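You operate a simulated robot arm through the tools that you are given. There is no shell and no other tool.

Carry out the task below with a simulated robot arm. There is one attempt and no reset: what you move stays moved.

TASK
Connect the blue tube and give it air at the blue mark.
Fine: plug into the blue tube socket first; open the red air lever, set the black air knob by the gauge, open the yellow air lever last; both stay open.

The check looks at the end state, three seconds after you hand in, the way a careful person would. Anything else that was tipped, shoved, dropped, spilled or broken makes it a failure.

THE ROBOT
A 6-joint arm with a two-finger gripper, fixed in place. Base frame: the origin is on the floor under the middle of its stand, x ahead of it, y to its left, z up. Readings come in cm, degrees, newtons and seconds.
With the tool pointing down near the work surface it reaches from about 14 to 68 cm from the base axis. Its first joint turns from -66.0 to 66.0 degrees. Payload 2.45 kg.
Tool frame: the origin (TCP) lies between the finger pads and is the grasp point; the fingertips stand 3 cm ahead of it; z points along the fingers, y is the line along which they close. The gripper opens to 10.6 cm; its body begins 7.9 cm behind the TCP.
Orientation is that of the tool frame in the base frame, as a unit quaternion [w, x, y, z]. With the fingers straight down and closing along the base's y, the tool's x points along the base's -x, its y along +y and its z along -z.

THE INTERFACE
- The arm moves only by the tool apply_moves. Its argument "commands" is a list of rows, each an object of numbers (a shift or turn left out is 0, a gripper value left out holds the last): "dx", "dy", "dz": the shift along the tool's x, y, z in cm; "ax", "ay", "az": the turn, a rotation vector about the tool's x, y, z in degrees; "grip": the opening in per cent of the stroke, from 0 (shut) to 100 (fully open). In form: [{"dx": .., "dy": .., "dz": .., "ax": .., "ay": .., "az": .., "grip": ..}, ...]. A call has 1 to 20 rows; each row shifts and turns the commanded pose from where the row before left it, along the tool's axes as they then stand. Rows are played at 5 a second. More than 5 cm and 8.6 degrees between two rows, or a gripper value outside its range, and nothing of the call is played. Where a pose cannot be reached the arm comes as near as it can. A force on the tool above 40 N (or 10 N above the force at the start of the call, whichever is more), or a blocked arm, ends the call early, and 0.2 s more pass. Each finger travels about 15.3 cm/s and halts on what it meets, pressing with about 26 N; the grip force reading is that of the motor and also rises with nothing between the fingers. The clock runs only during rows and for 0.2 s after the last one: add rows that do not move to give the fingers time. The reply holds the time, the measured pose of the TCP, the force on the tool along the base axes, the opening and the grip force, in the units named above and with some noise, with the torque about the TCP (base axes, N m) and any sound that the robot's microphone picked up.
- Cameras (640 x 400 px; columns grow to the right, rows downward): "scene" is fixed at [8.52, 42.87, 144.03]; the picture's right is [-0.57, -0.82, 0.00], its down [-0.25, 0.17, -0.95] and it looks along [0.78, -0.54, -0.30] (base axes); focal length 355 px, centre (320, 200). "wrist" rides on the gripper at [7.6, -0.2, -10.6] in the tool frame; the picture's right is [0.02, 1.00, 0.00], its down [-0.78, 0.02, -0.62] and it looks along [-0.62, 0.01, 0.78] (tool axes); focal length 247 px, centre (320, 200). There is no depth. A picture from a camera that has moved, and an enlarged one, comes with that camera's place and axes in the base frame and with its lens. The place of the scene camera against the robot may be out by one fixed shift of up to 1.8 cm in any direction.
- get_image(camera): a new picture of that camera. It takes no simulated time.
- enlarge(camera, box): a new picture of the part [left, top, right, bottom] of that camera's present view, enlarged. It takes no simulated time.
- job_done(): hands the job in; it is judged then, once.

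Places have to be worked out from the pictures, the camera data and where the tool is seen. Open the gripper and draw the arm clear of the work before you hand the job in, unless the task says otherwise.

The tools are called after ">>>" by a JSON object that holds its "api" and its "payload". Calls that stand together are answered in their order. apply_moves: Moves the arm, as the interface text tells. Its arguments: {"type":"object","properties":{"commands":{"type":"array"}},"required":["commands"]} The other tools are called the same way: get_image (camera) takes a picture; enlarge (camera, box) takes an enlarged picture of a part of a camera's view; job_done () hands the job in.

At the start:

```text
t: 0.0
ee_pos: [31.39, 9.73, 134.95]
orientation: [0.0, 0.0, 1.0, -0.001]
force: [0.3, -0.3, 0.9]
wrist_torque: [0.01, -0.01, 0.03]
opening: 10.61
grip_force: 0.0
```

scene: 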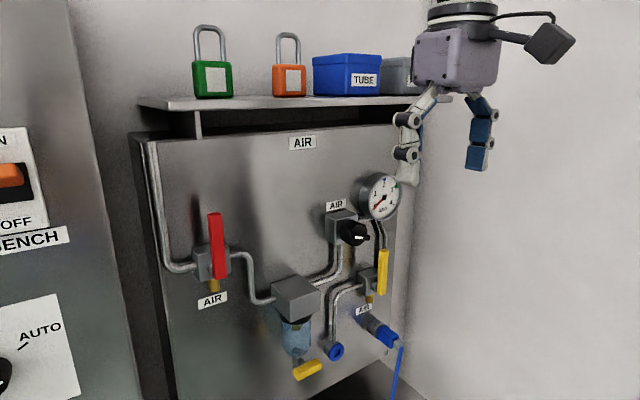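
wrist: 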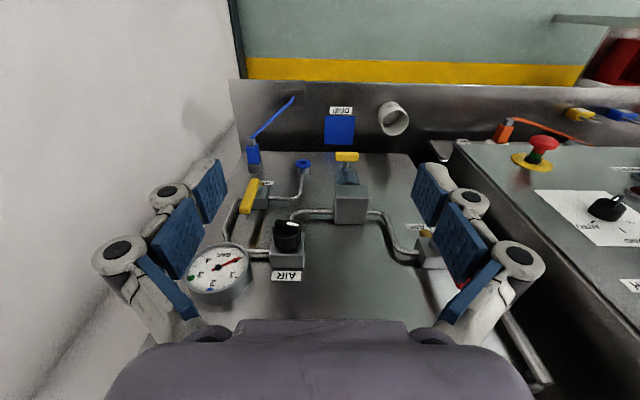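

The first pictures show a wall panel with a red lever, regulator with black knob, gauge, yellow lever, a blue socket and a blue plug with hose. I take enlarged views to work out the places.

>>> {"api": "enlarge", "payload": {"camera": "scene", "box": [260, 160, 420, 400]}}

>>> {"api": "enlarge", "payload": {"camera": "scene", "box": [140, 120, 420, 400]}}

>>> {"api": "enlarge", "payload": {"camera": "wrist", "box": [160, 70, 480, 330]}}

```text
1.67 times, centred on (340, 280) of scene
camera zoom: at [8.52, 42.87, 144.03], right [-0.57, -0.82, 0.0], down [-0.25, 0.17, -0.95], along [0.78, -0.54, -0.3], focal length 592 px, centre (287, 67)
```

zoom: 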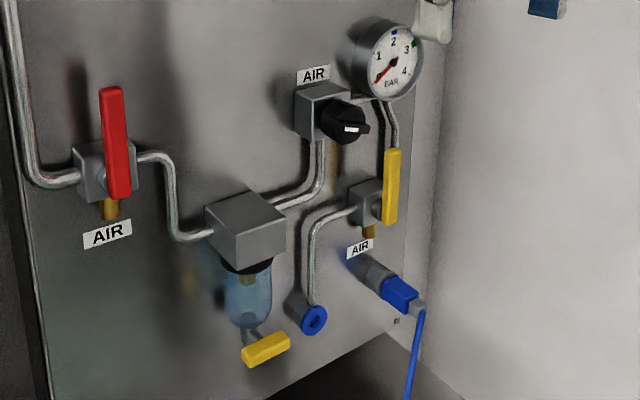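

```text
1.43 times, centred on (280, 260) of scene
camera zoom: at [8.52, 42.87, 144.03], right [-0.57, -0.82, 0.0], down [-0.25, 0.17, -0.95], along [0.78, -0.54, -0.3], focal length 508 px, centre (377, 114)
```

zoom: 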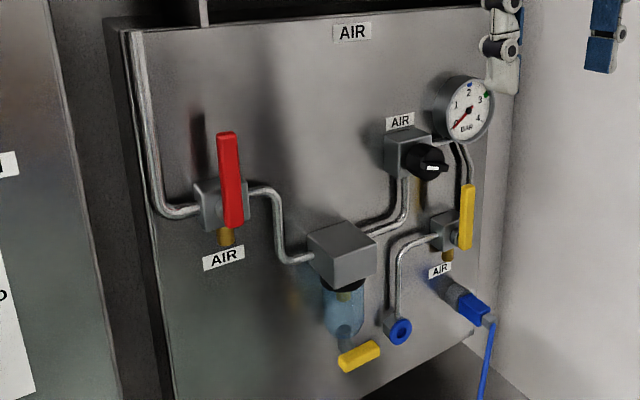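

```text
1.54 times, centred on (320, 200) of wrist
camera zoom: at [23.7, 9.71, 145.63], right [-0.02, 1.0, 0.0], down [0.78, 0.02, 0.62], along [0.62, 0.01, -0.78], focal length 380 px, centre (320, 200)
```

zoom: 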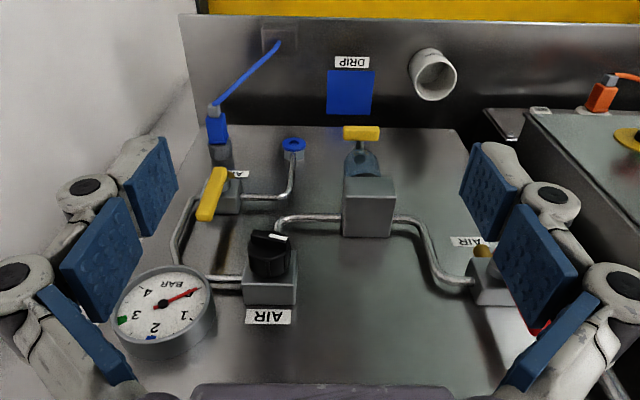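

From a first triangulation the gauge face is near [56.4, -5.6, 122.5], the blue socket near [56.2, 5.8, 90.5] and the parked plug near [54, -7, 89]. I tilt the tool partly towards the panel, staying in free space, to get a straighter view.

>>> {"api": "apply_moves", "payload": {"commands": [{"ay": -8.2}, {"ay": -8.2}, {"ay": -8.2}, {"ay": -8.2}, {"ay": -8.2}, {"ay": -4}, {}]}}

>>> {"api": "get_image", "payload": {"camera": "wrist"}}

>>> {"api": "get_image", "payload": {"camera": "scene"}}

```text
t: 1.6
ee_pos: [31.4, 9.56, 135.02]
orientation: [0.384, 0.0, 0.924, 0.0]
force: [0.0, -0.6, 0.1]
wrist_torque: [0.0, 0.02, 0.04]
opening: 10.58
grip_force: 0.0
```

```text
taken
camera wrist: at [18.5, 9.72, 137.05], right [-0.01, 1.0, -0.01], down [0.11, 0.02, 0.99], along [0.99, 0.01, -0.11], focal length 247 px, centre (320, 200)
```

wrist: 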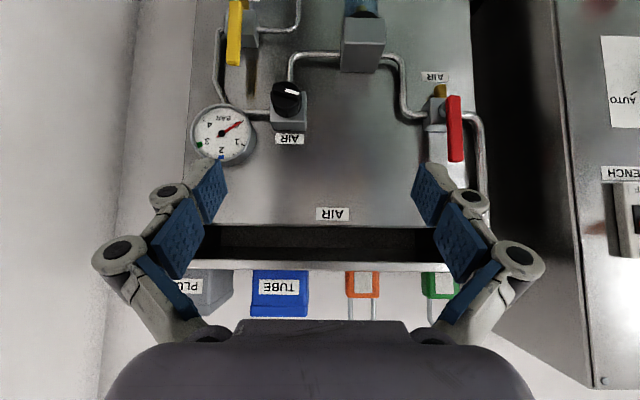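

```text
taken
```

scene: 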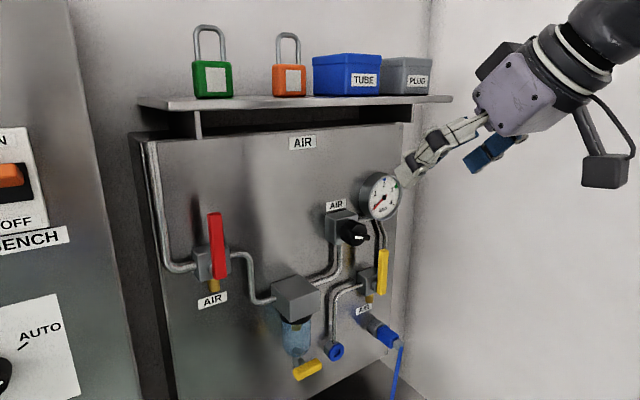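

The tilt works and the panel is seen level; the plug's hose hangs below it, so I prefer the camera above the gripper. I lower the tool a little in free space and try rolling about the tool axis, first 90 degrees.

>>> {"api": "apply_moves", "payload": {"commands": [{"dx": 3.5, "dz": 3.5}, {"dx": 3.5, "dz": 3.5}, {"dx": 3.5, "dz": 3.5}, {"az": 8.5}, {"az": 8.5}, {"az": 8.5}, {"az": 8.5}, {"az": 8.5}, {"az": 8.5}, {"az": 8.5}, {"az": 8.5}, {"az": 8.5}, {"az": 8.5}, {"az": 5}, {}]}}

>>> {"api": "get_image", "payload": {"camera": "wrist"}}

>>> {"api": "get_image", "payload": {"camera": "scene"}}

```text
t: 4.8
ee_pos: [31.39, 9.7, 120.12]
orientation: [0.271, 0.654, 0.653, 0.271]
force: [-0.5, -0.3, 1.0]
wrist_torque: [0.01, 0.02, 0.02]
opening: 10.59
grip_force: 0.1
```

```text
taken
camera wrist: at [23.67, 17.55, 127.61], right [0.71, 0.02, 0.71], down [-0.43, -0.78, 0.45], along [0.56, -0.62, -0.55], focal length 247 px, centre (320, 200)
```

wrist: 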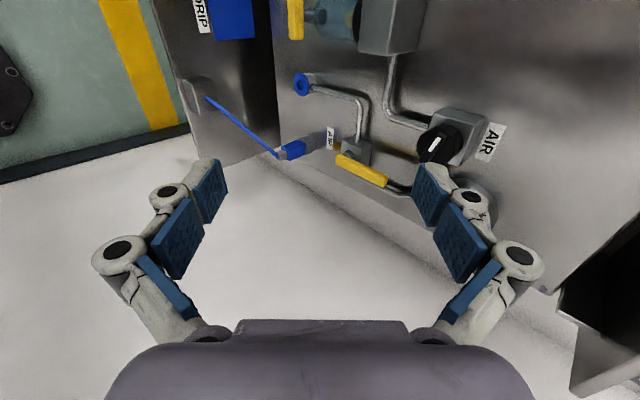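

```text
taken
```

scene: 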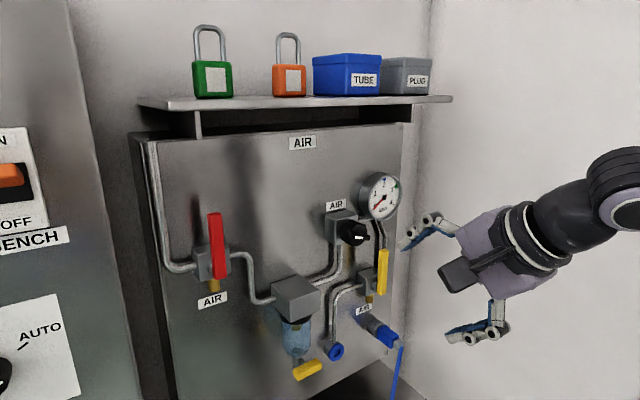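

The roll to 90 degrees worked, with the camera now on the left side. I continue the roll another 90 degrees to bring the camera above the gripper.

>>> {"api": "apply_moves", "payload": {"commands": [{"az": 8.5}, {"az": 8.5}, {"az": 8.5}, {"az": 8.5}, {"az": 8.5}, {"az": 8.5}, {"az": 8.5}, {"az": 8.5}, {"az": 8.5}, {"az": 8.5}, {"az": 5}, {}]}}

>>> {"api": "get_image", "payload": {"camera": "wrist"}}

>>> {"api": "get_image", "payload": {"camera": "scene"}}

```text
t: 7.4
ee_pos: [33.64, -1.56, 120.15]
orientation: [-0.002, 0.924, 0.0, 0.382]
force: [-0.1, -0.3, -0.5]
wrist_torque: [-0.01, 0.0, 0.01]
opening: 10.58
grip_force: 0.2
out of reach, approached as far as the arm can: row 5, 6, 7, 8, 9, 10, 11
```

```text
taken
camera wrist: at [31.46, -1.19, 133.12], right [0.02, -1.0, 0.01], down [-0.99, -0.02, -0.11], along [0.12, -0.01, -0.99], focal length 247 px, centre (320, 200)
```

wrist: 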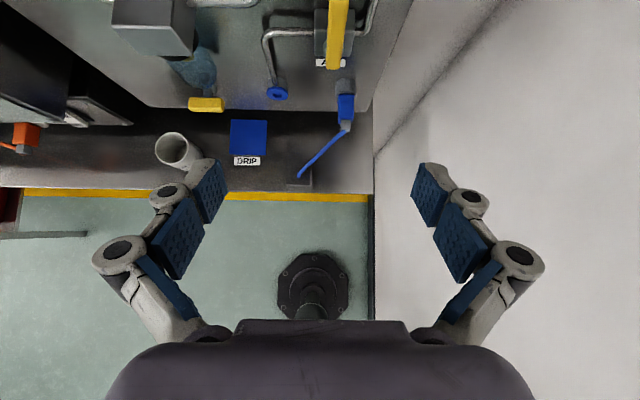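

```text
taken
```

scene: 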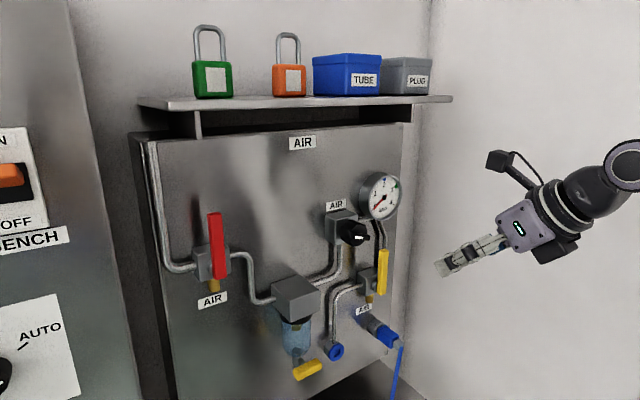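

The 180-degree roll runs into a wrist limit (the arm drifted off in y), so I will work with roll 0 and the tool tilted, which keeps the camera at plug height and clear of the hose. I roll back in free space.

>>> {"api": "apply_moves", "payload": {"commands": [{"az": -8.5}, {"az": -8.5}, {"az": -8.5}, {"az": -8.5}, {"az": -8.5}, {"az": -8.5}, {"az": -8.5}, {"az": -8.5}, {"az": -8.5}, {"az": -8.5}, {"az": -8.5}, {"az": -8.5}, {"az": -8.5}, {"az": -8.5}, {"az": -8.5}, {"az": -8.5}, {"az": -8.5}, {"az": -8.5}, {"az": -8.5}, {}]}}

```text
t: 11.6
ee_pos: [33.55, -1.62, 120.13]
orientation: [0.377, 0.147, 0.912, 0.062]
force: [-0.2, 0.5, 1.0]
wrist_torque: [0.0, -0.03, -0.02]
opening: 10.59
grip_force: 0.1
```

The arm followed back from its actual pose; I finish the last 18.5 degrees of roll and lower to about z = 100 for a level look at the plug, socket and yellow lever.

>>> {"api": "apply_moves", "payload": {"commands": [{"az": -8.5}, {"az": -8.5}, {"az": -1.5}, {"dx": 3.4, "dz": 3.4}, {"dx": 3.4, "dz": 3.4}, {"dx": 3.4, "dz": 3.4}, {"dx": 3.4, "dz": 3.4}, {}]}}

>>> {"api": "get_image", "payload": {"camera": "wrist"}}

>>> {"api": "get_image", "payload": {"camera": "scene"}}

```text
t: 13.4
ee_pos: [33.81, -1.64, 100.89]
orientation: [0.383, 0.0, 0.924, 0.0]
force: [-0.7, -0.4, 0.1]
wrist_torque: [0.0, 0.0, 0.0]
opening: 10.62
grip_force: 0.2
```

```text
taken
camera wrist: at [20.71, -1.55, 103.1], right [-0.01, 1.0, -0.02], down [0.11, 0.02, 0.99], along [0.99, 0.01, -0.11], focal length 247 px, centre (320, 200)
```

wrist: 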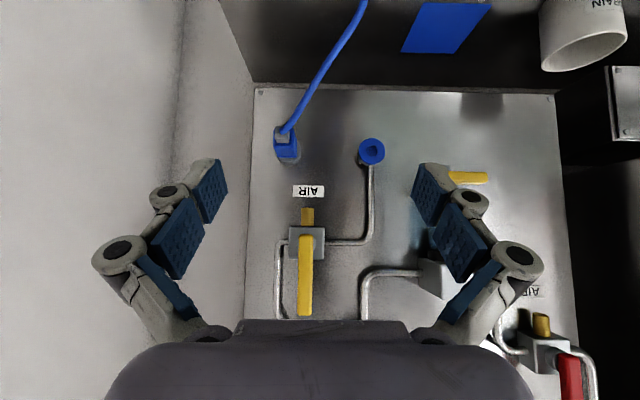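

```text
taken
```

scene: 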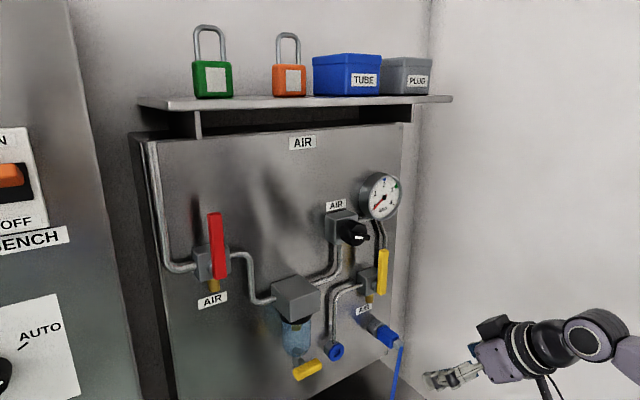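

This frontal view shows the plug, the blue socket ring and the yellow lever clearly; I enlarge it for measuring.

>>> {"api": "enlarge", "payload": {"camera": "wrist", "box": [240, 80, 420, 200]}}

>>> {"api": "enlarge", "payload": {"camera": "wrist", "box": [240, 180, 420, 320]}}

>>> {"api": "enlarge", "payload": {"camera": "scene", "box": [310, 250, 420, 390]}}

```text
3.33 times, centred on (330, 140) of wrist
camera zoom: at [20.71, -1.55, 103.1], right [-0.01, 1.0, -0.02], down [0.11, 0.02, 0.99], along [0.99, 0.01, -0.11], focal length 823 px, centre (287, 400)
```

zoom: 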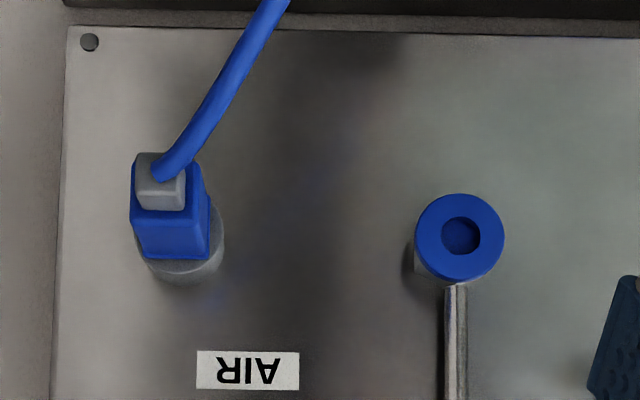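

```text
2.86 times, centred on (330, 250) of wrist
camera zoom: at [20.71, -1.55, 103.1], right [-0.01, 1.0, -0.02], down [0.11, 0.02, 0.99], along [0.99, 0.01, -0.11], focal length 706 px, centre (291, 57)
```

zoom: 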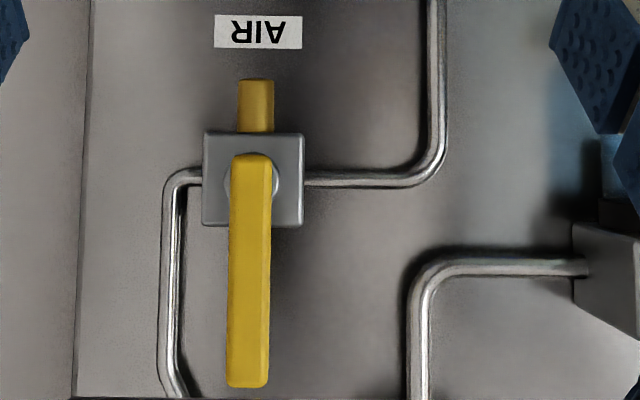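

```text
2.86 times, centred on (365, 320) of scene
camera zoom: at [8.52, 42.87, 144.03], right [-0.57, -0.82, 0.0], down [-0.25, 0.17, -0.95], along [0.78, -0.54, -0.3], focal length 1016 px, centre (191, -143)
```

zoom: 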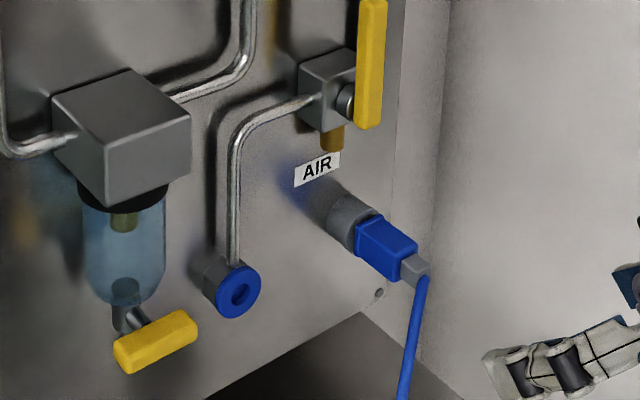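

Triangulating wrist views: the plug's rear blue face is about [50.3, -6.0, 91.8], the socket ring's face about [55.3, 6.2, 91.9], the panel near x = 58. I go to a pre-grasp point up and behind the plug with the gripper at about half opening and the 45-degree tilt.

>>> {"api": "apply_moves", "payload": {"commands": [{"dx": -1.65, "dy": -1.1, "dz": 2.65, "grip": 55}, {"dx": -1.65, "dy": -1.1, "dz": 2.65}, {"dx": -1.65, "dy": -1.1, "dz": 2.65}, {"dx": -1.7, "dy": -1.06, "dz": 2.65}, {}, {}]}}

>>> {"api": "get_image", "payload": {"camera": "wrist"}}

>>> {"api": "get_image", "payload": {"camera": "scene"}}

```text
t: 14.8
ee_pos: [45.72, -5.9, 98.35]
orientation: [0.383, 0.0, 0.924, 0.0]
force: [-0.2, -0.3, 0.1]
wrist_torque: [-0.01, 0.02, 0.0]
opening: 5.83
grip_force: 0.0
```

```text
taken
camera wrist: at [32.75, -5.83, 100.44], right [-0.01, 1.0, -0.02], down [0.11, 0.02, 0.99], along [0.99, 0.01, -0.11], focal length 247 px, centre (320, 200)
```

wrist: 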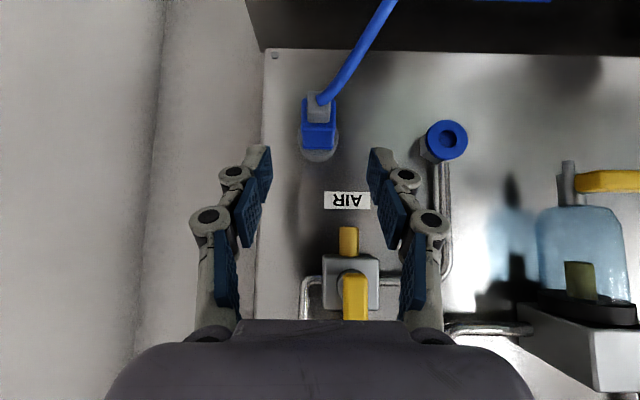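

```text
taken
```

scene: 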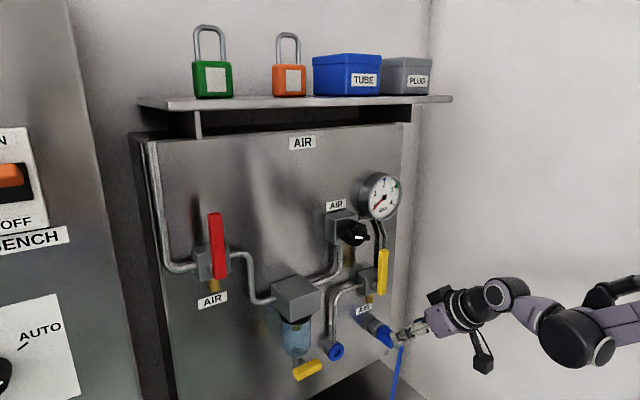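

The gripper is at the pre-grasp point and centred over the plug; I enlarge the wrist view to refine plug and socket places from this nearer station.

>>> {"api": "enlarge", "payload": {"camera": "wrist", "box": [270, 70, 478, 200]}}

```text
3.08 times, centred on (374, 135) of wrist
camera zoom: at [32.75, -5.83, 100.44], right [-0.01, 1.0, -0.02], down [0.11, 0.02, 0.99], along [0.99, 0.01, -0.11], focal length 760 px, centre (154, 400)
```

zoom: 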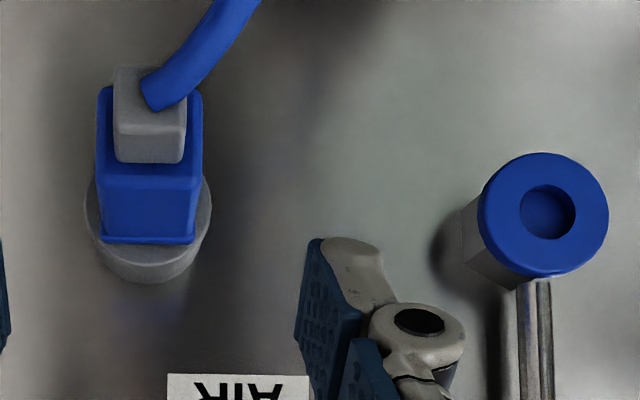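

Refined values: plug axis y = -5.9, z = 91.9 with its rear face at x = 50.4, socket centre about [55.3, 6.3, 91.9], so the plug must go 12.2 cm in +y. I move along the tool axis so that the fingers straddle the plug body, stopping short of the cup.

>>> {"api": "apply_moves", "payload": {"commands": [{"dz": 2.25}, {"dz": 2.25}, {"dz": 2.25}, {"dx": 0.1, "dz": 2.25}, {}]}}

>>> {"api": "get_image", "payload": {"camera": "wrist"}}

>>> {"api": "enlarge", "payload": {"camera": "scene", "box": [310, 250, 470, 390]}}

```text
t: 16.0
ee_pos: [52.22, -6.01, 91.69]
orientation: [0.383, 0.0, 0.924, 0.0]
force: [-1.2, 0.3, 0.8]
wrist_torque: [-0.02, -0.01, -0.04]
opening: 5.87
grip_force: 0.1
```

```text
taken
camera wrist: at [39.25, -5.99, 93.74], right [-0.01, 1.0, -0.02], down [0.11, 0.02, 0.99], along [0.99, 0.01, -0.11], focal length 247 px, centre (320, 200)
```

wrist: 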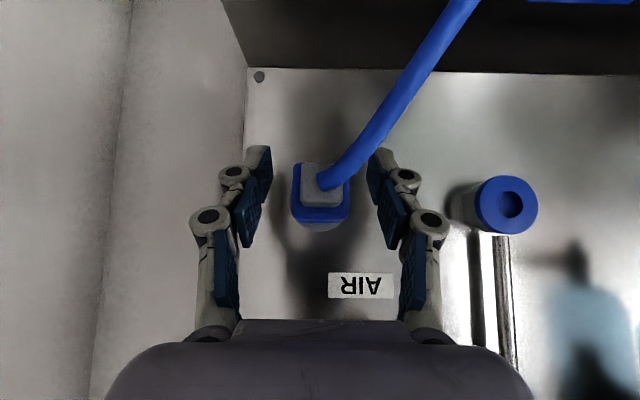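

```text
2.86 times, centred on (390, 320) of scene
camera zoom: at [8.52, 42.87, 144.03], right [-0.57, -0.82, 0.0], down [-0.25, 0.17, -0.95], along [0.78, -0.54, -0.3], focal length 1016 px, centre (120, -143)
```

zoom: 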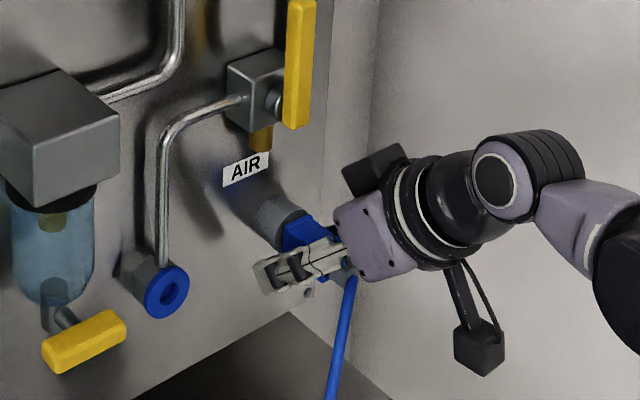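

The fingers straddle the plug body; I look closely to be sure the hose is not caught between the plug and a finger.

>>> {"api": "enlarge", "payload": {"camera": "wrist", "box": [220, 110, 430, 260]}}

```text
2.67 times, centred on (325, 185) of wrist
camera zoom: at [39.25, -5.99, 93.74], right [-0.01, 1.0, -0.02], down [0.11, 0.02, 0.99], along [0.99, 0.01, -0.11], focal length 659 px, centre (307, 240)
```

zoom: 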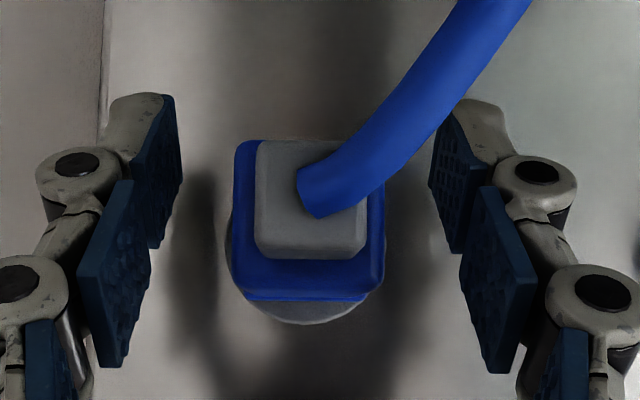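

The hose runs in front of and below the fingers, not between pad and plug, and the plug is centred. I close the gripper on it.

>>> {"api": "apply_moves", "payload": {"commands": [{"grip": 40}, {"grip": 25}, {"grip": 0}, {}, {}]}}

>>> {"api": "enlarge", "payload": {"camera": "wrist", "box": [220, 110, 430, 260]}}

```text
t: 17.2
ee_pos: [52.19, -6.06, 91.63]
orientation: [0.383, 0.0, 0.924, 0.0]
force: [1.0, 2.6, -1.4]
wrist_torque: [0.03, 0.07, 0.0]
opening: 3.61
grip_force: 45.6
```

```text
2.67 times, centred on (325, 185) of wrist
camera zoom: at [39.24, -5.97, 93.77], right [-0.02, 1.0, -0.02], down [0.11, 0.02, 0.99], along [0.99, 0.01, -0.11], focal length 659 px, centre (307, 240)
```

zoom: 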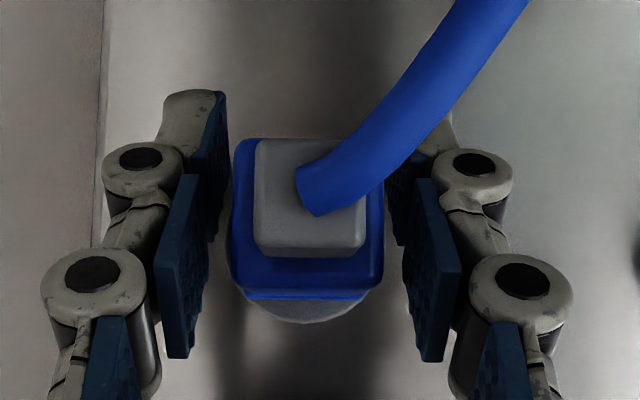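

The fingers stalled at 3.6 cm with force, wider than the 2.6 cm rear of the plug; either the plug widens in front or the tips are on the cup. I check with the scene view.

>>> {"api": "enlarge", "payload": {"camera": "scene", "box": [360, 300, 420, 360]}}

>>> {"api": "enlarge", "payload": {"camera": "wrist", "box": [265, 130, 385, 225]}}

```text
6.67 times, centred on (390, 330) of scene
camera zoom: at [8.52, 42.87, 144.03], right [-0.57, -0.82, 0.0], down [-0.25, 0.17, -0.95], along [0.78, -0.54, -0.3], focal length 2369 px, centre (-147, -667)
```

zoom: 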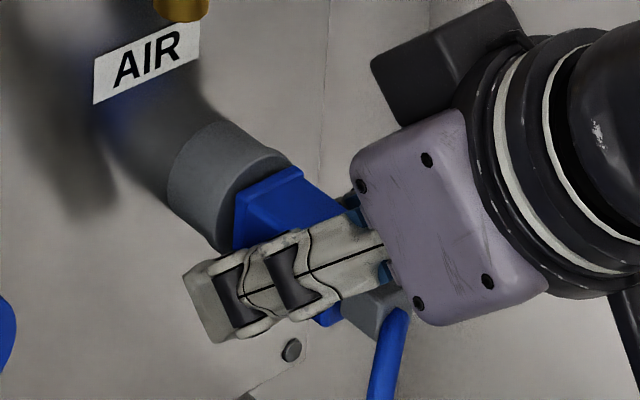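

```text
4.21 times, centred on (325, 178) of wrist
camera zoom: at [39.24, -5.97, 93.77], right [-0.02, 1.0, -0.02], down [0.11, 0.02, 0.99], along [0.99, 0.01, -0.11], focal length 1040 px, centre (299, 295)
```

zoom: 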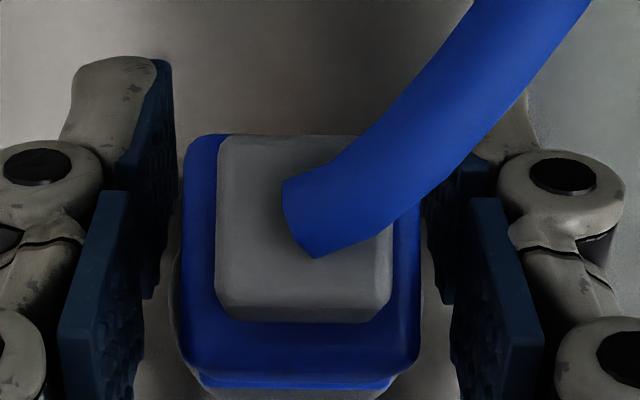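

The blue body flares out near the cup, so the tips probably sit on the flare or the cup. I open, back off 1 cm in -x and close again on the straight, narrower part.

>>> {"api": "apply_moves", "payload": {"commands": [{"grip": 50}, {"grip": 50}, {"dx": 0.8, "dz": -0.8}, {}, {"grip": 30}, {"grip": 0}, {}, {}]}}

>>> {"api": "enlarge", "payload": {"camera": "wrist", "box": [220, 110, 430, 260]}}

>>> {"api": "enlarge", "payload": {"camera": "scene", "box": [360, 300, 420, 360]}}

```text
t: 19.0
ee_pos: [50.93, -6.0, 91.6]
orientation: [0.382, 0.0, 0.924, 0.001]
force: [-1.0, 6.7, 0.6]
wrist_torque: [0.04, 0.0, 0.19]
opening: 2.45
grip_force: 26.0
```

```text
2.67 times, centred on (325, 185) of wrist
camera zoom: at [38.11, -5.99, 93.86], right [-0.02, 1.0, -0.01], down [0.11, 0.02, 0.99], along [0.99, 0.01, -0.11], focal length 659 px, centre (307, 240)
```

zoom: 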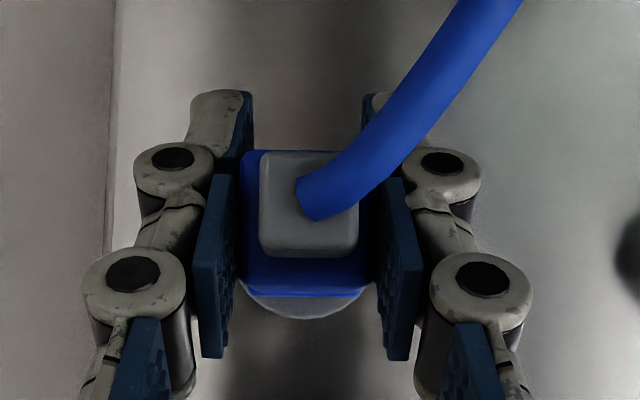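

```text
6.67 times, centred on (390, 330) of scene
camera zoom: at [8.51, 42.89, 144.03], right [-0.57, -0.82, 0.0], down [-0.25, 0.17, -0.95], along [0.78, -0.54, -0.3], focal length 2369 px, centre (-147, -667)
```

zoom: 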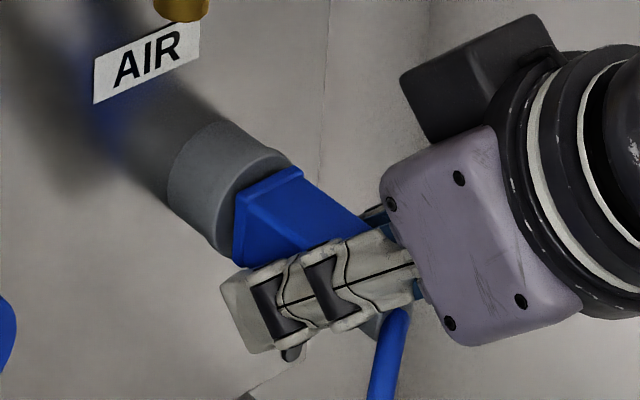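

Now the gripper holds the straight part at 2.45 cm with 26 N. I ease 0.1 cm towards +y to relieve the side force and pull straight back in -x gently.

>>> {"api": "apply_moves", "payload": {"commands": [{"dy": 0.1}, {"dx": 0.2, "dz": -0.2}, {"dx": 0.2, "dz": -0.2}, {"dx": 0.25, "dz": -0.25}, {"dx": 0.25, "dz": -0.25}, {"dx": 0.25, "dz": -0.25}, {"dx": 0.25, "dz": -0.25}]}}

>>> {"api": "enlarge", "payload": {"camera": "wrist", "box": [220, 110, 430, 260]}}

>>> {"api": "enlarge", "payload": {"camera": "scene", "box": [360, 300, 420, 360]}}

```text
t: 20.6
ee_pos: [49.08, -5.6, 91.58]
orientation: [0.383, 0.0, 0.924, 0.0]
force: [-0.6, 0.7, -0.3]
wrist_torque: [0.03, 0.0, 0.02]
opening: 2.43
grip_force: 26.0
```

```text
2.67 times, centred on (325, 185) of wrist
camera zoom: at [36.17, -5.7, 93.78], right [-0.01, 1.0, -0.01], down [0.11, 0.02, 0.99], along [0.99, 0.01, -0.11], focal length 659 px, centre (307, 240)
```

zoom: 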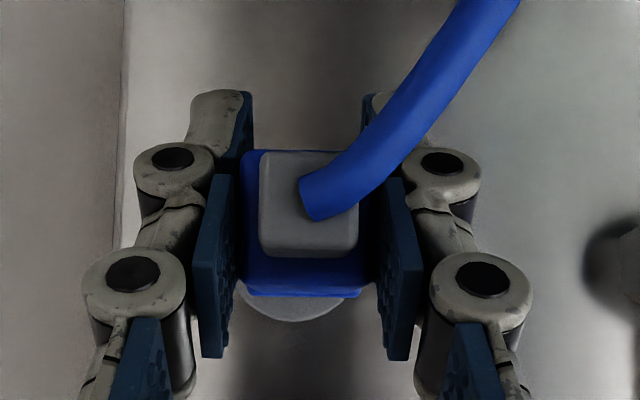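

```text
6.67 times, centred on (390, 330) of scene
camera zoom: at [8.52, 42.87, 144.03], right [-0.57, -0.82, 0.0], down [-0.25, 0.17, -0.95], along [0.78, -0.54, -0.3], focal length 2369 px, centre (-147, -667)
```

zoom: 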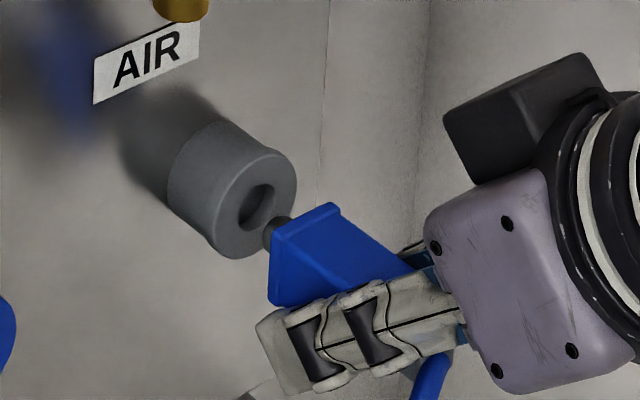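

The plug is coming out cleanly with almost no force. I pull back another 4 cm and look at its nose.

>>> {"api": "apply_moves", "payload": {"commands": [{"dx": 0.7, "dz": -0.7}, {"dx": 0.7, "dz": -0.7}, {"dx": 0.7, "dz": -0.7}, {"dx": 0.7, "dz": -0.7}, {}]}}

>>> {"api": "get_image", "payload": {"camera": "wrist"}}

>>> {"api": "enlarge", "payload": {"camera": "scene", "box": [320, 290, 440, 390]}}

```text
t: 21.8
ee_pos: [44.89, -5.57, 91.72]
orientation: [0.383, 0.0, 0.924, 0.0]
force: [-0.2, -0.1, 1.1]
wrist_torque: [0.0, -0.01, -0.01]
opening: 2.44
grip_force: 25.4
```

```text
taken
camera wrist: at [32.02, -5.68, 93.81], right [-0.01, 1.0, -0.02], down [0.11, 0.02, 0.99], along [0.99, 0.01, -0.11], focal length 247 px, centre (320, 200)
```

wrist: 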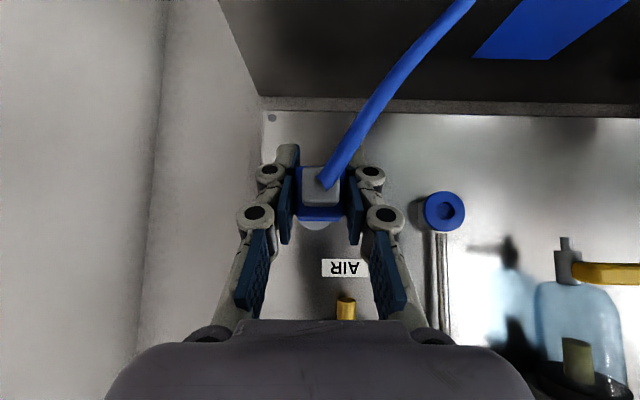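

```text
4.00 times, centred on (380, 340) of scene
camera zoom: at [8.52, 42.87, 144.03], right [-0.57, -0.82, 0.0], down [-0.25, 0.17, -0.95], along [0.78, -0.54, -0.3], focal length 1422 px, centre (80, -360)
```

zoom: 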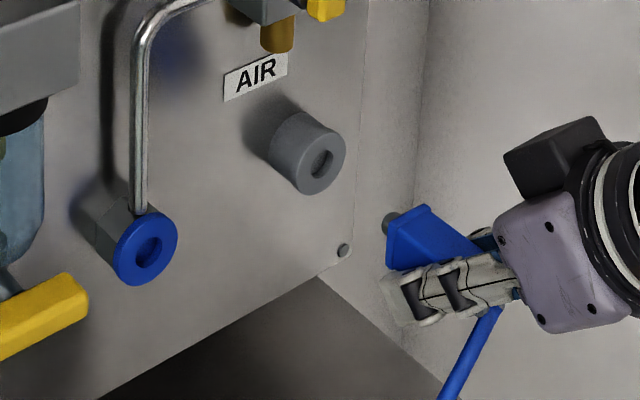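

Plug is free with a short round nose, and the parking cup and blue socket look alike at equal height; scene geometry gives an offset of about 12.1 cm in y and 0.1 cm in z. I carry the plug across to in front of the blue socket, 6 cm back, clear of the drain handle (at y of 13 or more).

>>> {"api": "apply_moves", "payload": {"commands": [{"dy": 2.0}, {"dy": 2.0}, {"dy": 2.0}, {"dy": 2.0}, {"dy": 2.0}, {"dy": 2.0}, {}, {}]}}

>>> {"api": "get_image", "payload": {"camera": "wrist"}}

>>> {"api": "enlarge", "payload": {"camera": "scene", "box": [300, 290, 420, 390]}}

```text
t: 23.6
ee_pos: [45.09, 6.11, 91.84]
orientation: [0.382, 0.001, 0.924, 0.0]
force: [0.6, -0.2, 0.4]
wrist_torque: [0.03, -0.01, -0.01]
opening: 2.44
grip_force: 25.8
```

```text
taken
camera wrist: at [32.1, 6.17, 94.01], right [-0.01, 1.0, -0.01], down [0.11, 0.02, 0.99], along [0.99, 0.01, -0.11], focal length 247 px, centre (320, 200)
```

wrist: 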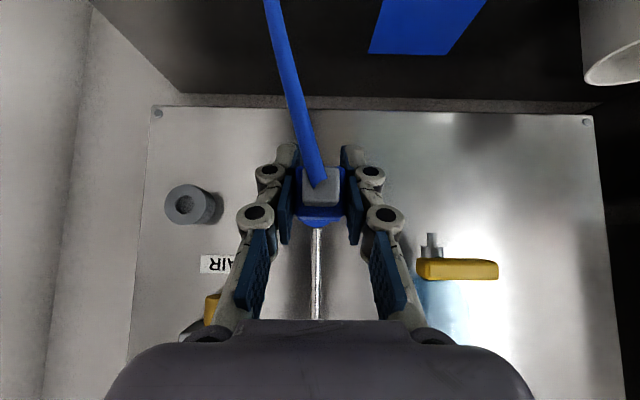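

```text
4.00 times, centred on (360, 340) of scene
camera zoom: at [8.52, 42.87, 144.03], right [-0.57, -0.82, 0.0], down [-0.25, 0.17, -0.95], along [0.78, -0.54, -0.3], focal length 1422 px, centre (160, -360)
```

zoom: 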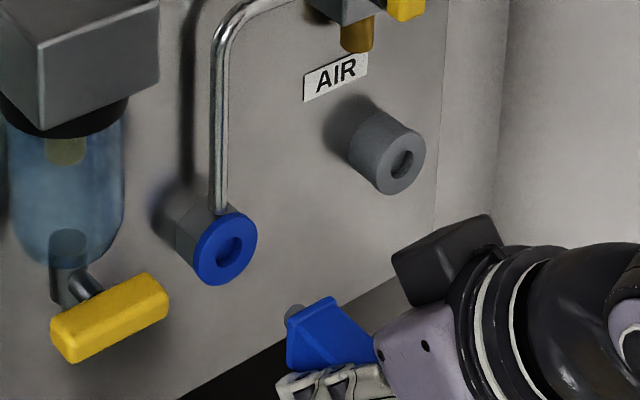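

The plug is in front of the blue socket. I enlarge the wrist view to compare the ring's arc with how the cup appeared behind the plug.

>>> {"api": "enlarge", "payload": {"camera": "wrist", "box": [260, 140, 380, 250]}}

>>> {"api": "enlarge", "payload": {"camera": "wrist", "box": [140, 150, 360, 290]}}

```text
3.64 times, centred on (320, 195) of wrist
camera zoom: at [32.1, 6.17, 94.01], right [-0.01, 1.0, -0.01], down [0.11, 0.02, 0.99], along [0.99, 0.01, -0.11], focal length 898 px, centre (320, 218)
```

zoom: 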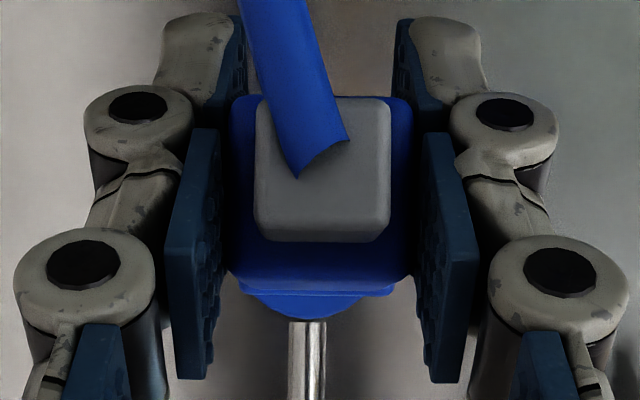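

```text
2.86 times, centred on (250, 220) of wrist
camera zoom: at [32.1, 6.17, 94.01], right [-0.01, 1.0, -0.01], down [0.11, 0.02, 0.99], along [0.99, 0.01, -0.11], focal length 706 px, centre (520, 143)
```

zoom: 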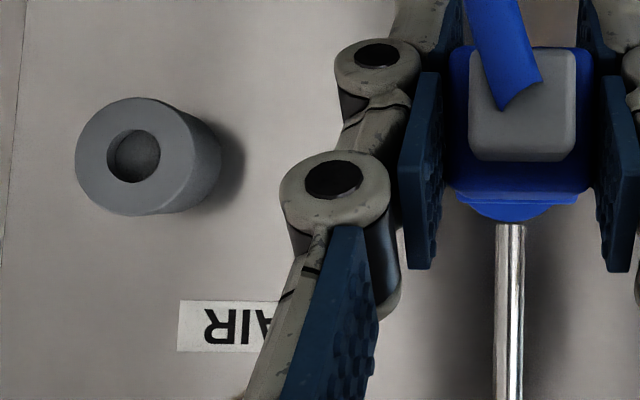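

Ring and plug are nearly coaxial; by comparison with the coaxial state in the cup, the plug seems about 0.1 cm too far in +y and perhaps 0.15 cm high. I take repeated pose readings with still rows to average out the noise.

>>> {"api": "apply_moves", "payload": {"commands": [{}]}}

>>> {"api": "apply_moves", "payload": {"commands": [{}]}}

>>> {"api": "apply_moves", "payload": {"commands": [{}]}}

>>> {"api": "apply_moves", "payload": {"commands": [{}]}}

```text
t: 24.0
ee_pos: [45.02, 6.1, 91.9]
orientation: [0.382, 0.0, 0.924, 0.0]
force: [-0.1, 0.5, -0.2]
wrist_torque: [0.02, 0.02, -0.01]
opening: 2.42
grip_force: 26.4
```

```text
t: 24.4
ee_pos: [44.87, 6.12, 91.9]
orientation: [0.382, 0.0, 0.924, 0.0]
force: [0.1, 0.6, 0.3]
wrist_torque: [0.0, 0.04, 0.02]
opening: 2.44
grip_force: 26.5
```

```text
t: 24.8
ee_pos: [45.01, 6.09, 91.99]
orientation: [0.383, 0.0, 0.924, 0.0]
force: [-0.2, -0.7, -0.6]
wrist_torque: [0.0, -0.02, 0.02]
opening: 2.42
grip_force: 26.1
```

```text
t: 25.2
ee_pos: [45.02, 6.21, 91.98]
orientation: [0.382, 0.0, 0.924, 0.0]
force: [-0.1, 0.4, 0.3]
wrist_torque: [-0.02, 0.01, 0.04]
opening: 2.43
grip_force: 26.3
```

Averaged pose is about [45.0, 6.13, 91.92], while coaxial in the cup was z of about 91.62. I correct by -0.07 in y and -0.25 in z, and advance 2.5 cm, keeping the nose short of the ring.

>>> {"api": "apply_moves", "payload": {"commands": [{"dx": 0.177, "dy": -0.07, "dz": 0.177}, {"dx": -0.59, "dz": 0.59}, {"dx": -0.59, "dz": 0.59}, {"dx": -0.59, "dz": 0.59}, {}, {}]}}

>>> {"api": "enlarge", "payload": {"camera": "wrist", "box": [260, 140, 380, 250]}}

>>> {"api": "enlarge", "payload": {"camera": "scene", "box": [320, 320, 400, 390]}}

```text
t: 26.6
ee_pos: [47.39, 6.18, 91.42]
orientation: [0.383, 0.0, 0.924, 0.001]
force: [1.0, 0.7, -0.2]
wrist_torque: [0.02, 0.01, -0.01]
opening: 2.46
grip_force: 25.6
```

```text
3.64 times, centred on (320, 195) of wrist
camera zoom: at [34.57, 6.14, 93.58], right [-0.01, 1.0, -0.02], down [0.11, 0.02, 0.99], along [0.99, 0.01, -0.11], focal length 898 px, centre (320, 218)
```

zoom: 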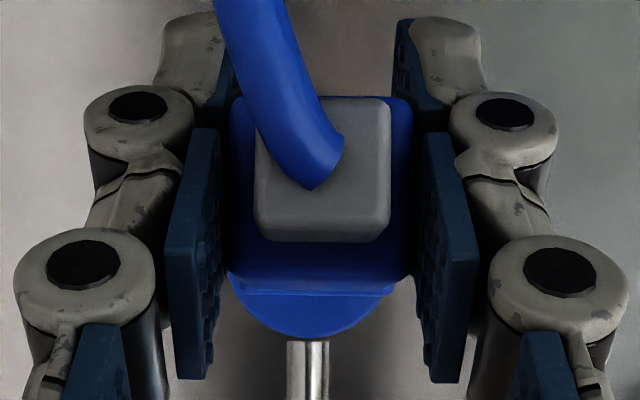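

```text
5.71 times, centred on (360, 355) of scene
camera zoom: at [8.52, 42.87, 144.03], right [-0.57, -0.82, 0.0], down [-0.25, 0.17, -0.95], along [0.78, -0.54, -0.3], focal length 2031 px, centre (91, -686)
```

zoom: 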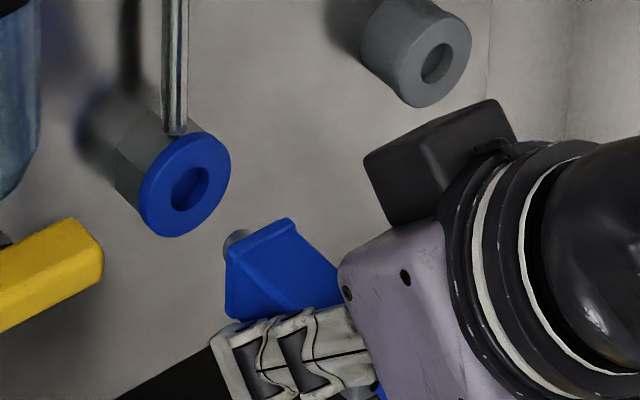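

The picture puts the ring centre at z of about 92.0 and y of about 6.2. The last z reading (91.42) is lower than intended, so I take still readings to average before correcting.

>>> {"api": "apply_moves", "payload": {"commands": [{}]}}

>>> {"api": "apply_moves", "payload": {"commands": [{}]}}

>>> {"api": "apply_moves", "payload": {"commands": [{}]}}

>>> {"api": "apply_moves", "payload": {"commands": [{}]}}

>>> {"api": "enlarge", "payload": {"camera": "wrist", "box": [280, 160, 360, 240]}}

```text
t: 27.0
ee_pos: [47.46, 6.1, 91.43]
orientation: [0.383, 0.0, 0.924, 0.0]
force: [-0.9, -0.2, 0.6]
wrist_torque: [0.05, -0.02, -0.02]
opening: 2.42
grip_force: 26.2
```

```text
t: 27.4
ee_pos: [47.47, 6.11, 91.41]
orientation: [0.383, 0.0, 0.924, 0.0]
force: [0.2, 0.5, 0.8]
wrist_torque: [-0.01, 0.0, 0.03]
opening: 2.42
grip_force: 26.0
```

```text
t: 27.8
ee_pos: [47.57, 6.01, 91.46]
orientation: [0.382, 0.0, 0.924, 0.0]
force: [0.6, -1.1, 0.6]
wrist_torque: [-0.01, 0.0, 0.03]
opening: 2.42
grip_force: 26.4
```

```text
t: 28.2
ee_pos: [47.57, 6.14, 91.43]
orientation: [0.383, 0.0, 0.924, 0.0]
force: [0.5, -0.2, -0.2]
wrist_torque: [-0.03, -0.01, 0.04]
opening: 2.43
grip_force: 26.6
```

```text
5.00 times, centred on (320, 200) of wrist
camera zoom: at [34.56, 6.15, 93.58], right [-0.01, 1.0, -0.02], down [0.11, 0.02, 0.99], along [0.99, 0.01, -0.11], focal length 1235 px, centre (320, 200)
```

zoom: 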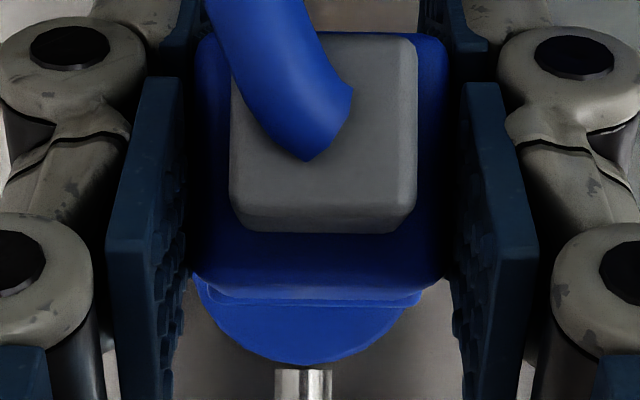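

The steady pose is about [47.5, 6.1, 91.43]; the arm settled lower than commanded, so I raise 0.22 cm and shift -0.05 in y, then advance 1.2 cm so the nose tip nears the ring, and look again.

>>> {"api": "apply_moves", "payload": {"commands": [{"dx": -0.156, "dy": -0.05, "dz": -0.156}, {"dx": -0.28, "dz": 0.28}, {"dx": -0.28, "dz": 0.28}, {"dx": -0.28, "dz": 0.28}, {}, {}]}}

>>> {"api": "apply_moves", "payload": {"commands": [{}]}}

>>> {"api": "apply_moves", "payload": {"commands": [{}]}}

>>> {"api": "enlarge", "payload": {"camera": "wrist", "box": [280, 160, 360, 240]}}

>>> {"api": "enlarge", "payload": {"camera": "scene", "box": [320, 325, 380, 385]}}

```text
t: 29.6
ee_pos: [48.74, 6.05, 91.59]
orientation: [0.383, 0.001, 0.924, -0.001]
force: [-0.7, -0.3, 0.1]
wrist_torque: [0.0, -0.01, 0.01]
opening: 2.45
grip_force: 26.2
```

```text
t: 30.0
ee_pos: [48.7, 6.13, 91.66]
orientation: [0.382, 0.0, 0.924, 0.0]
force: [-0.7, 0.0, -0.2]
wrist_torque: [0.0, 0.01, 0.01]
opening: 2.43
grip_force: 26.0
```

```text
t: 30.4
ee_pos: [48.63, 6.01, 91.63]
orientation: [0.383, 0.0, 0.924, 0.0]
force: [0.3, -0.2, -0.8]
wrist_torque: [-0.02, 0.01, -0.01]
opening: 2.43
grip_force: 26.4
```

```text
5.00 times, centred on (320, 200) of wrist
camera zoom: at [35.79, 6.11, 93.77], right [-0.01, 1.0, -0.02], down [0.11, 0.02, 0.99], along [0.99, 0.01, -0.11], focal length 1235 px, centre (320, 200)
```

zoom: 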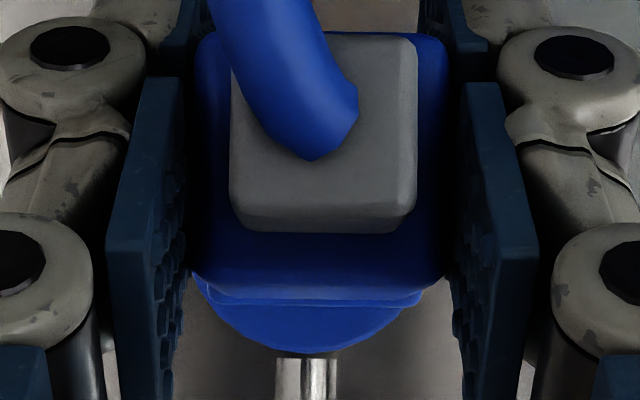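

```text
6.67 times, centred on (350, 355) of scene
camera zoom: at [8.52, 42.87, 144.03], right [-0.57, -0.82, 0.0], down [-0.25, 0.17, -0.95], along [0.78, -0.54, -0.3], focal length 2369 px, centre (120, -833)
```

zoom: 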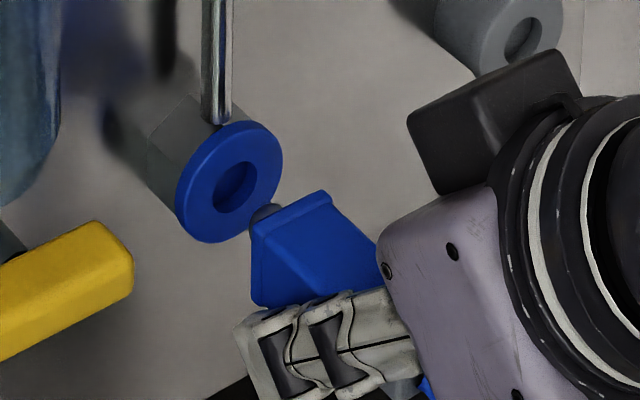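

Compared with the cup picture, the nose now lines up with the ring hole. I advance in small steps and watch the forces.

>>> {"api": "apply_moves", "payload": {"commands": [{"dx": -0.14, "dz": 0.14}, {"dx": -0.14, "dz": 0.14}, {"dx": -0.14, "dz": 0.14}, {}]}}

>>> {"api": "enlarge", "payload": {"camera": "scene", "box": [320, 325, 380, 385]}}

```text
t: 31.4
ee_pos: [49.33, 6.01, 91.76]
orientation: [0.382, -0.001, 0.924, 0.001]
force: [-0.1, -0.4, -0.5]
wrist_torque: [-0.02, -0.01, -0.01]
opening: 2.44
grip_force: 25.7
```

```text
6.67 times, centred on (350, 355) of scene
camera zoom: at [8.52, 42.87, 144.03], right [-0.57, -0.82, 0.0], down [-0.25, 0.17, -0.95], along [0.78, -0.54, -0.3], focal length 2369 px, centre (120, -833)
```

zoom: 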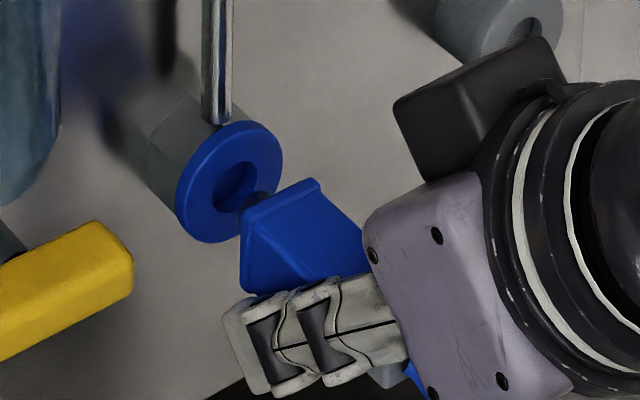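

No contact force and the nose is at the hole's mouth. I continue in small steps.

>>> {"api": "apply_moves", "payload": {"commands": [{"dx": -0.14, "dz": 0.14}, {"dx": -0.14, "dz": 0.14}, {}]}}

>>> {"api": "enlarge", "payload": {"camera": "scene", "box": [325, 330, 365, 370]}}

>>> {"api": "enlarge", "payload": {"camera": "wrist", "box": [280, 160, 360, 240]}}

```text
t: 32.2
ee_pos: [49.64, 6.1, 91.6]
orientation: [0.383, -0.001, 0.924, 0.001]
force: [0.4, -0.6, -0.2]
wrist_torque: [-0.01, -0.02, 0.03]
opening: 2.45
grip_force: 26.1
```

```text
10.00 times, centred on (345, 350) of scene
camera zoom: at [8.52, 42.87, 144.03], right [-0.57, -0.82, 0.0], down [-0.25, 0.17, -0.95], along [0.78, -0.54, -0.3], focal length 3554 px, centre (70, -1300)
```

zoom: 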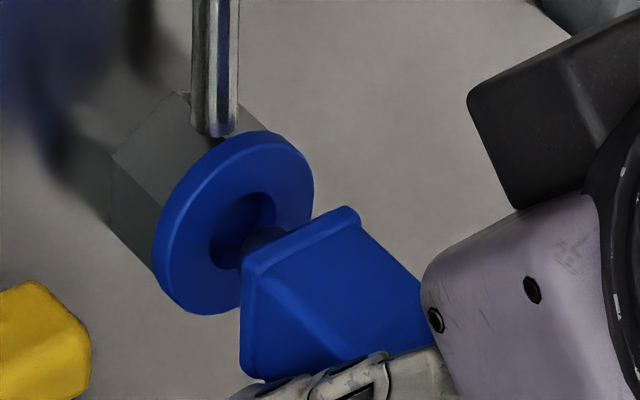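

```text
5.00 times, centred on (320, 200) of wrist
camera zoom: at [36.72, 6.06, 93.79], right [-0.01, 1.0, -0.02], down [0.11, 0.02, 0.99], along [0.99, 0.01, -0.11], focal length 1235 px, centre (320, 200)
```

zoom: 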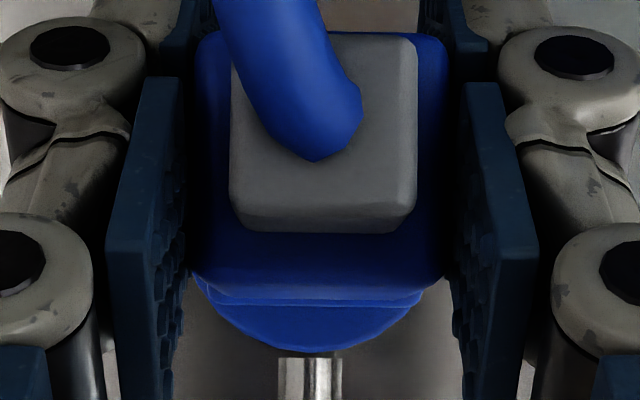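

The nose appears to enter the hole without force. I keep pushing slowly.

>>> {"api": "apply_moves", "payload": {"commands": [{"dx": -0.14, "dz": 0.14}, {"dx": -0.14, "dz": 0.14}, {}]}}

>>> {"api": "enlarge", "payload": {"camera": "scene", "box": [325, 330, 365, 370]}}

```text
t: 33.0
ee_pos: [50.08, 6.11, 91.75]
orientation: [0.383, 0.0, 0.924, 0.0]
force: [0.2, 0.1, 1.0]
wrist_torque: [-0.01, -0.05, 0.02]
opening: 2.45
grip_force: 25.8
```

```text
10.00 times, centred on (345, 350) of scene
camera zoom: at [8.52, 42.87, 144.03], right [-0.57, -0.82, 0.0], down [-0.25, 0.17, -0.95], along [0.78, -0.54, -0.3], focal length 3554 px, centre (70, -1300)
```

zoom: 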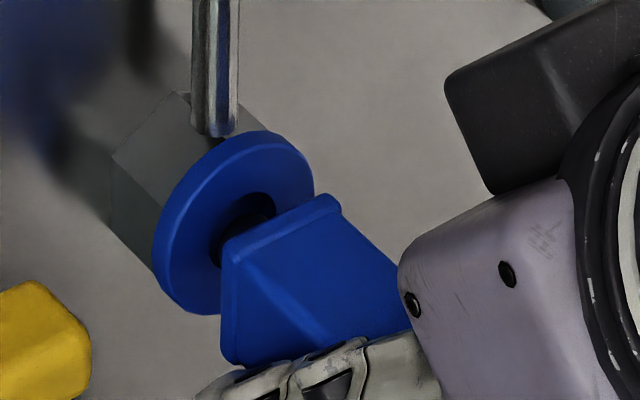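

The nose is inside the hole with a gap of roughly 0.8 cm left. I push on until the flange seats, watching force and sound.

>>> {"api": "apply_moves", "payload": {"commands": [{"dx": -0.14, "dz": 0.14}, {"dx": -0.14, "dz": 0.14}, {"dx": -0.14, "dz": 0.14}, {}]}}

>>> {"api": "enlarge", "payload": {"camera": "scene", "box": [325, 330, 365, 370]}}

```text
t: 34.0
ee_pos: [50.72, 6.13, 91.65]
orientation: [0.383, 0.0, 0.924, -0.001]
force: [-1.2, -0.4, 5.9]
wrist_torque: [-0.01, -0.2, -0.03]
opening: 2.45
grip_force: 26.0
```

```text
10.00 times, centred on (345, 350) of scene
camera zoom: at [8.51, 42.87, 144.03], right [-0.57, -0.82, 0.0], down [-0.25, 0.17, -0.95], along [0.78, -0.54, -0.3], focal length 3554 px, centre (70, -1300)
```

zoom: 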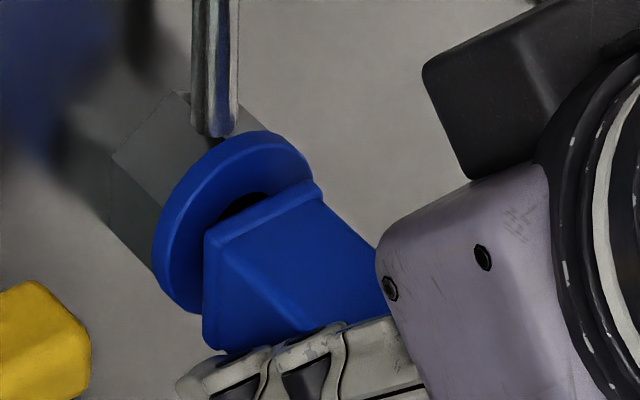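

Seating has begun: +5.9 N upward on the tool with torque consistent with the nose touching the lower side of the hole, so the plug is slightly low. I raise 0.1 cm and see whether the force eases.

>>> {"api": "apply_moves", "payload": {"commands": [{"dx": -0.07, "dz": -0.07}, {}]}}

```text
t: 34.6
ee_pos: [50.78, 6.14, 91.73]
orientation: [0.383, -0.001, 0.924, 0.001]
force: [0.6, -0.1, 0.2]
wrist_torque: [0.0, 0.0, 0.0]
opening: 2.44
grip_force: 26.5
```

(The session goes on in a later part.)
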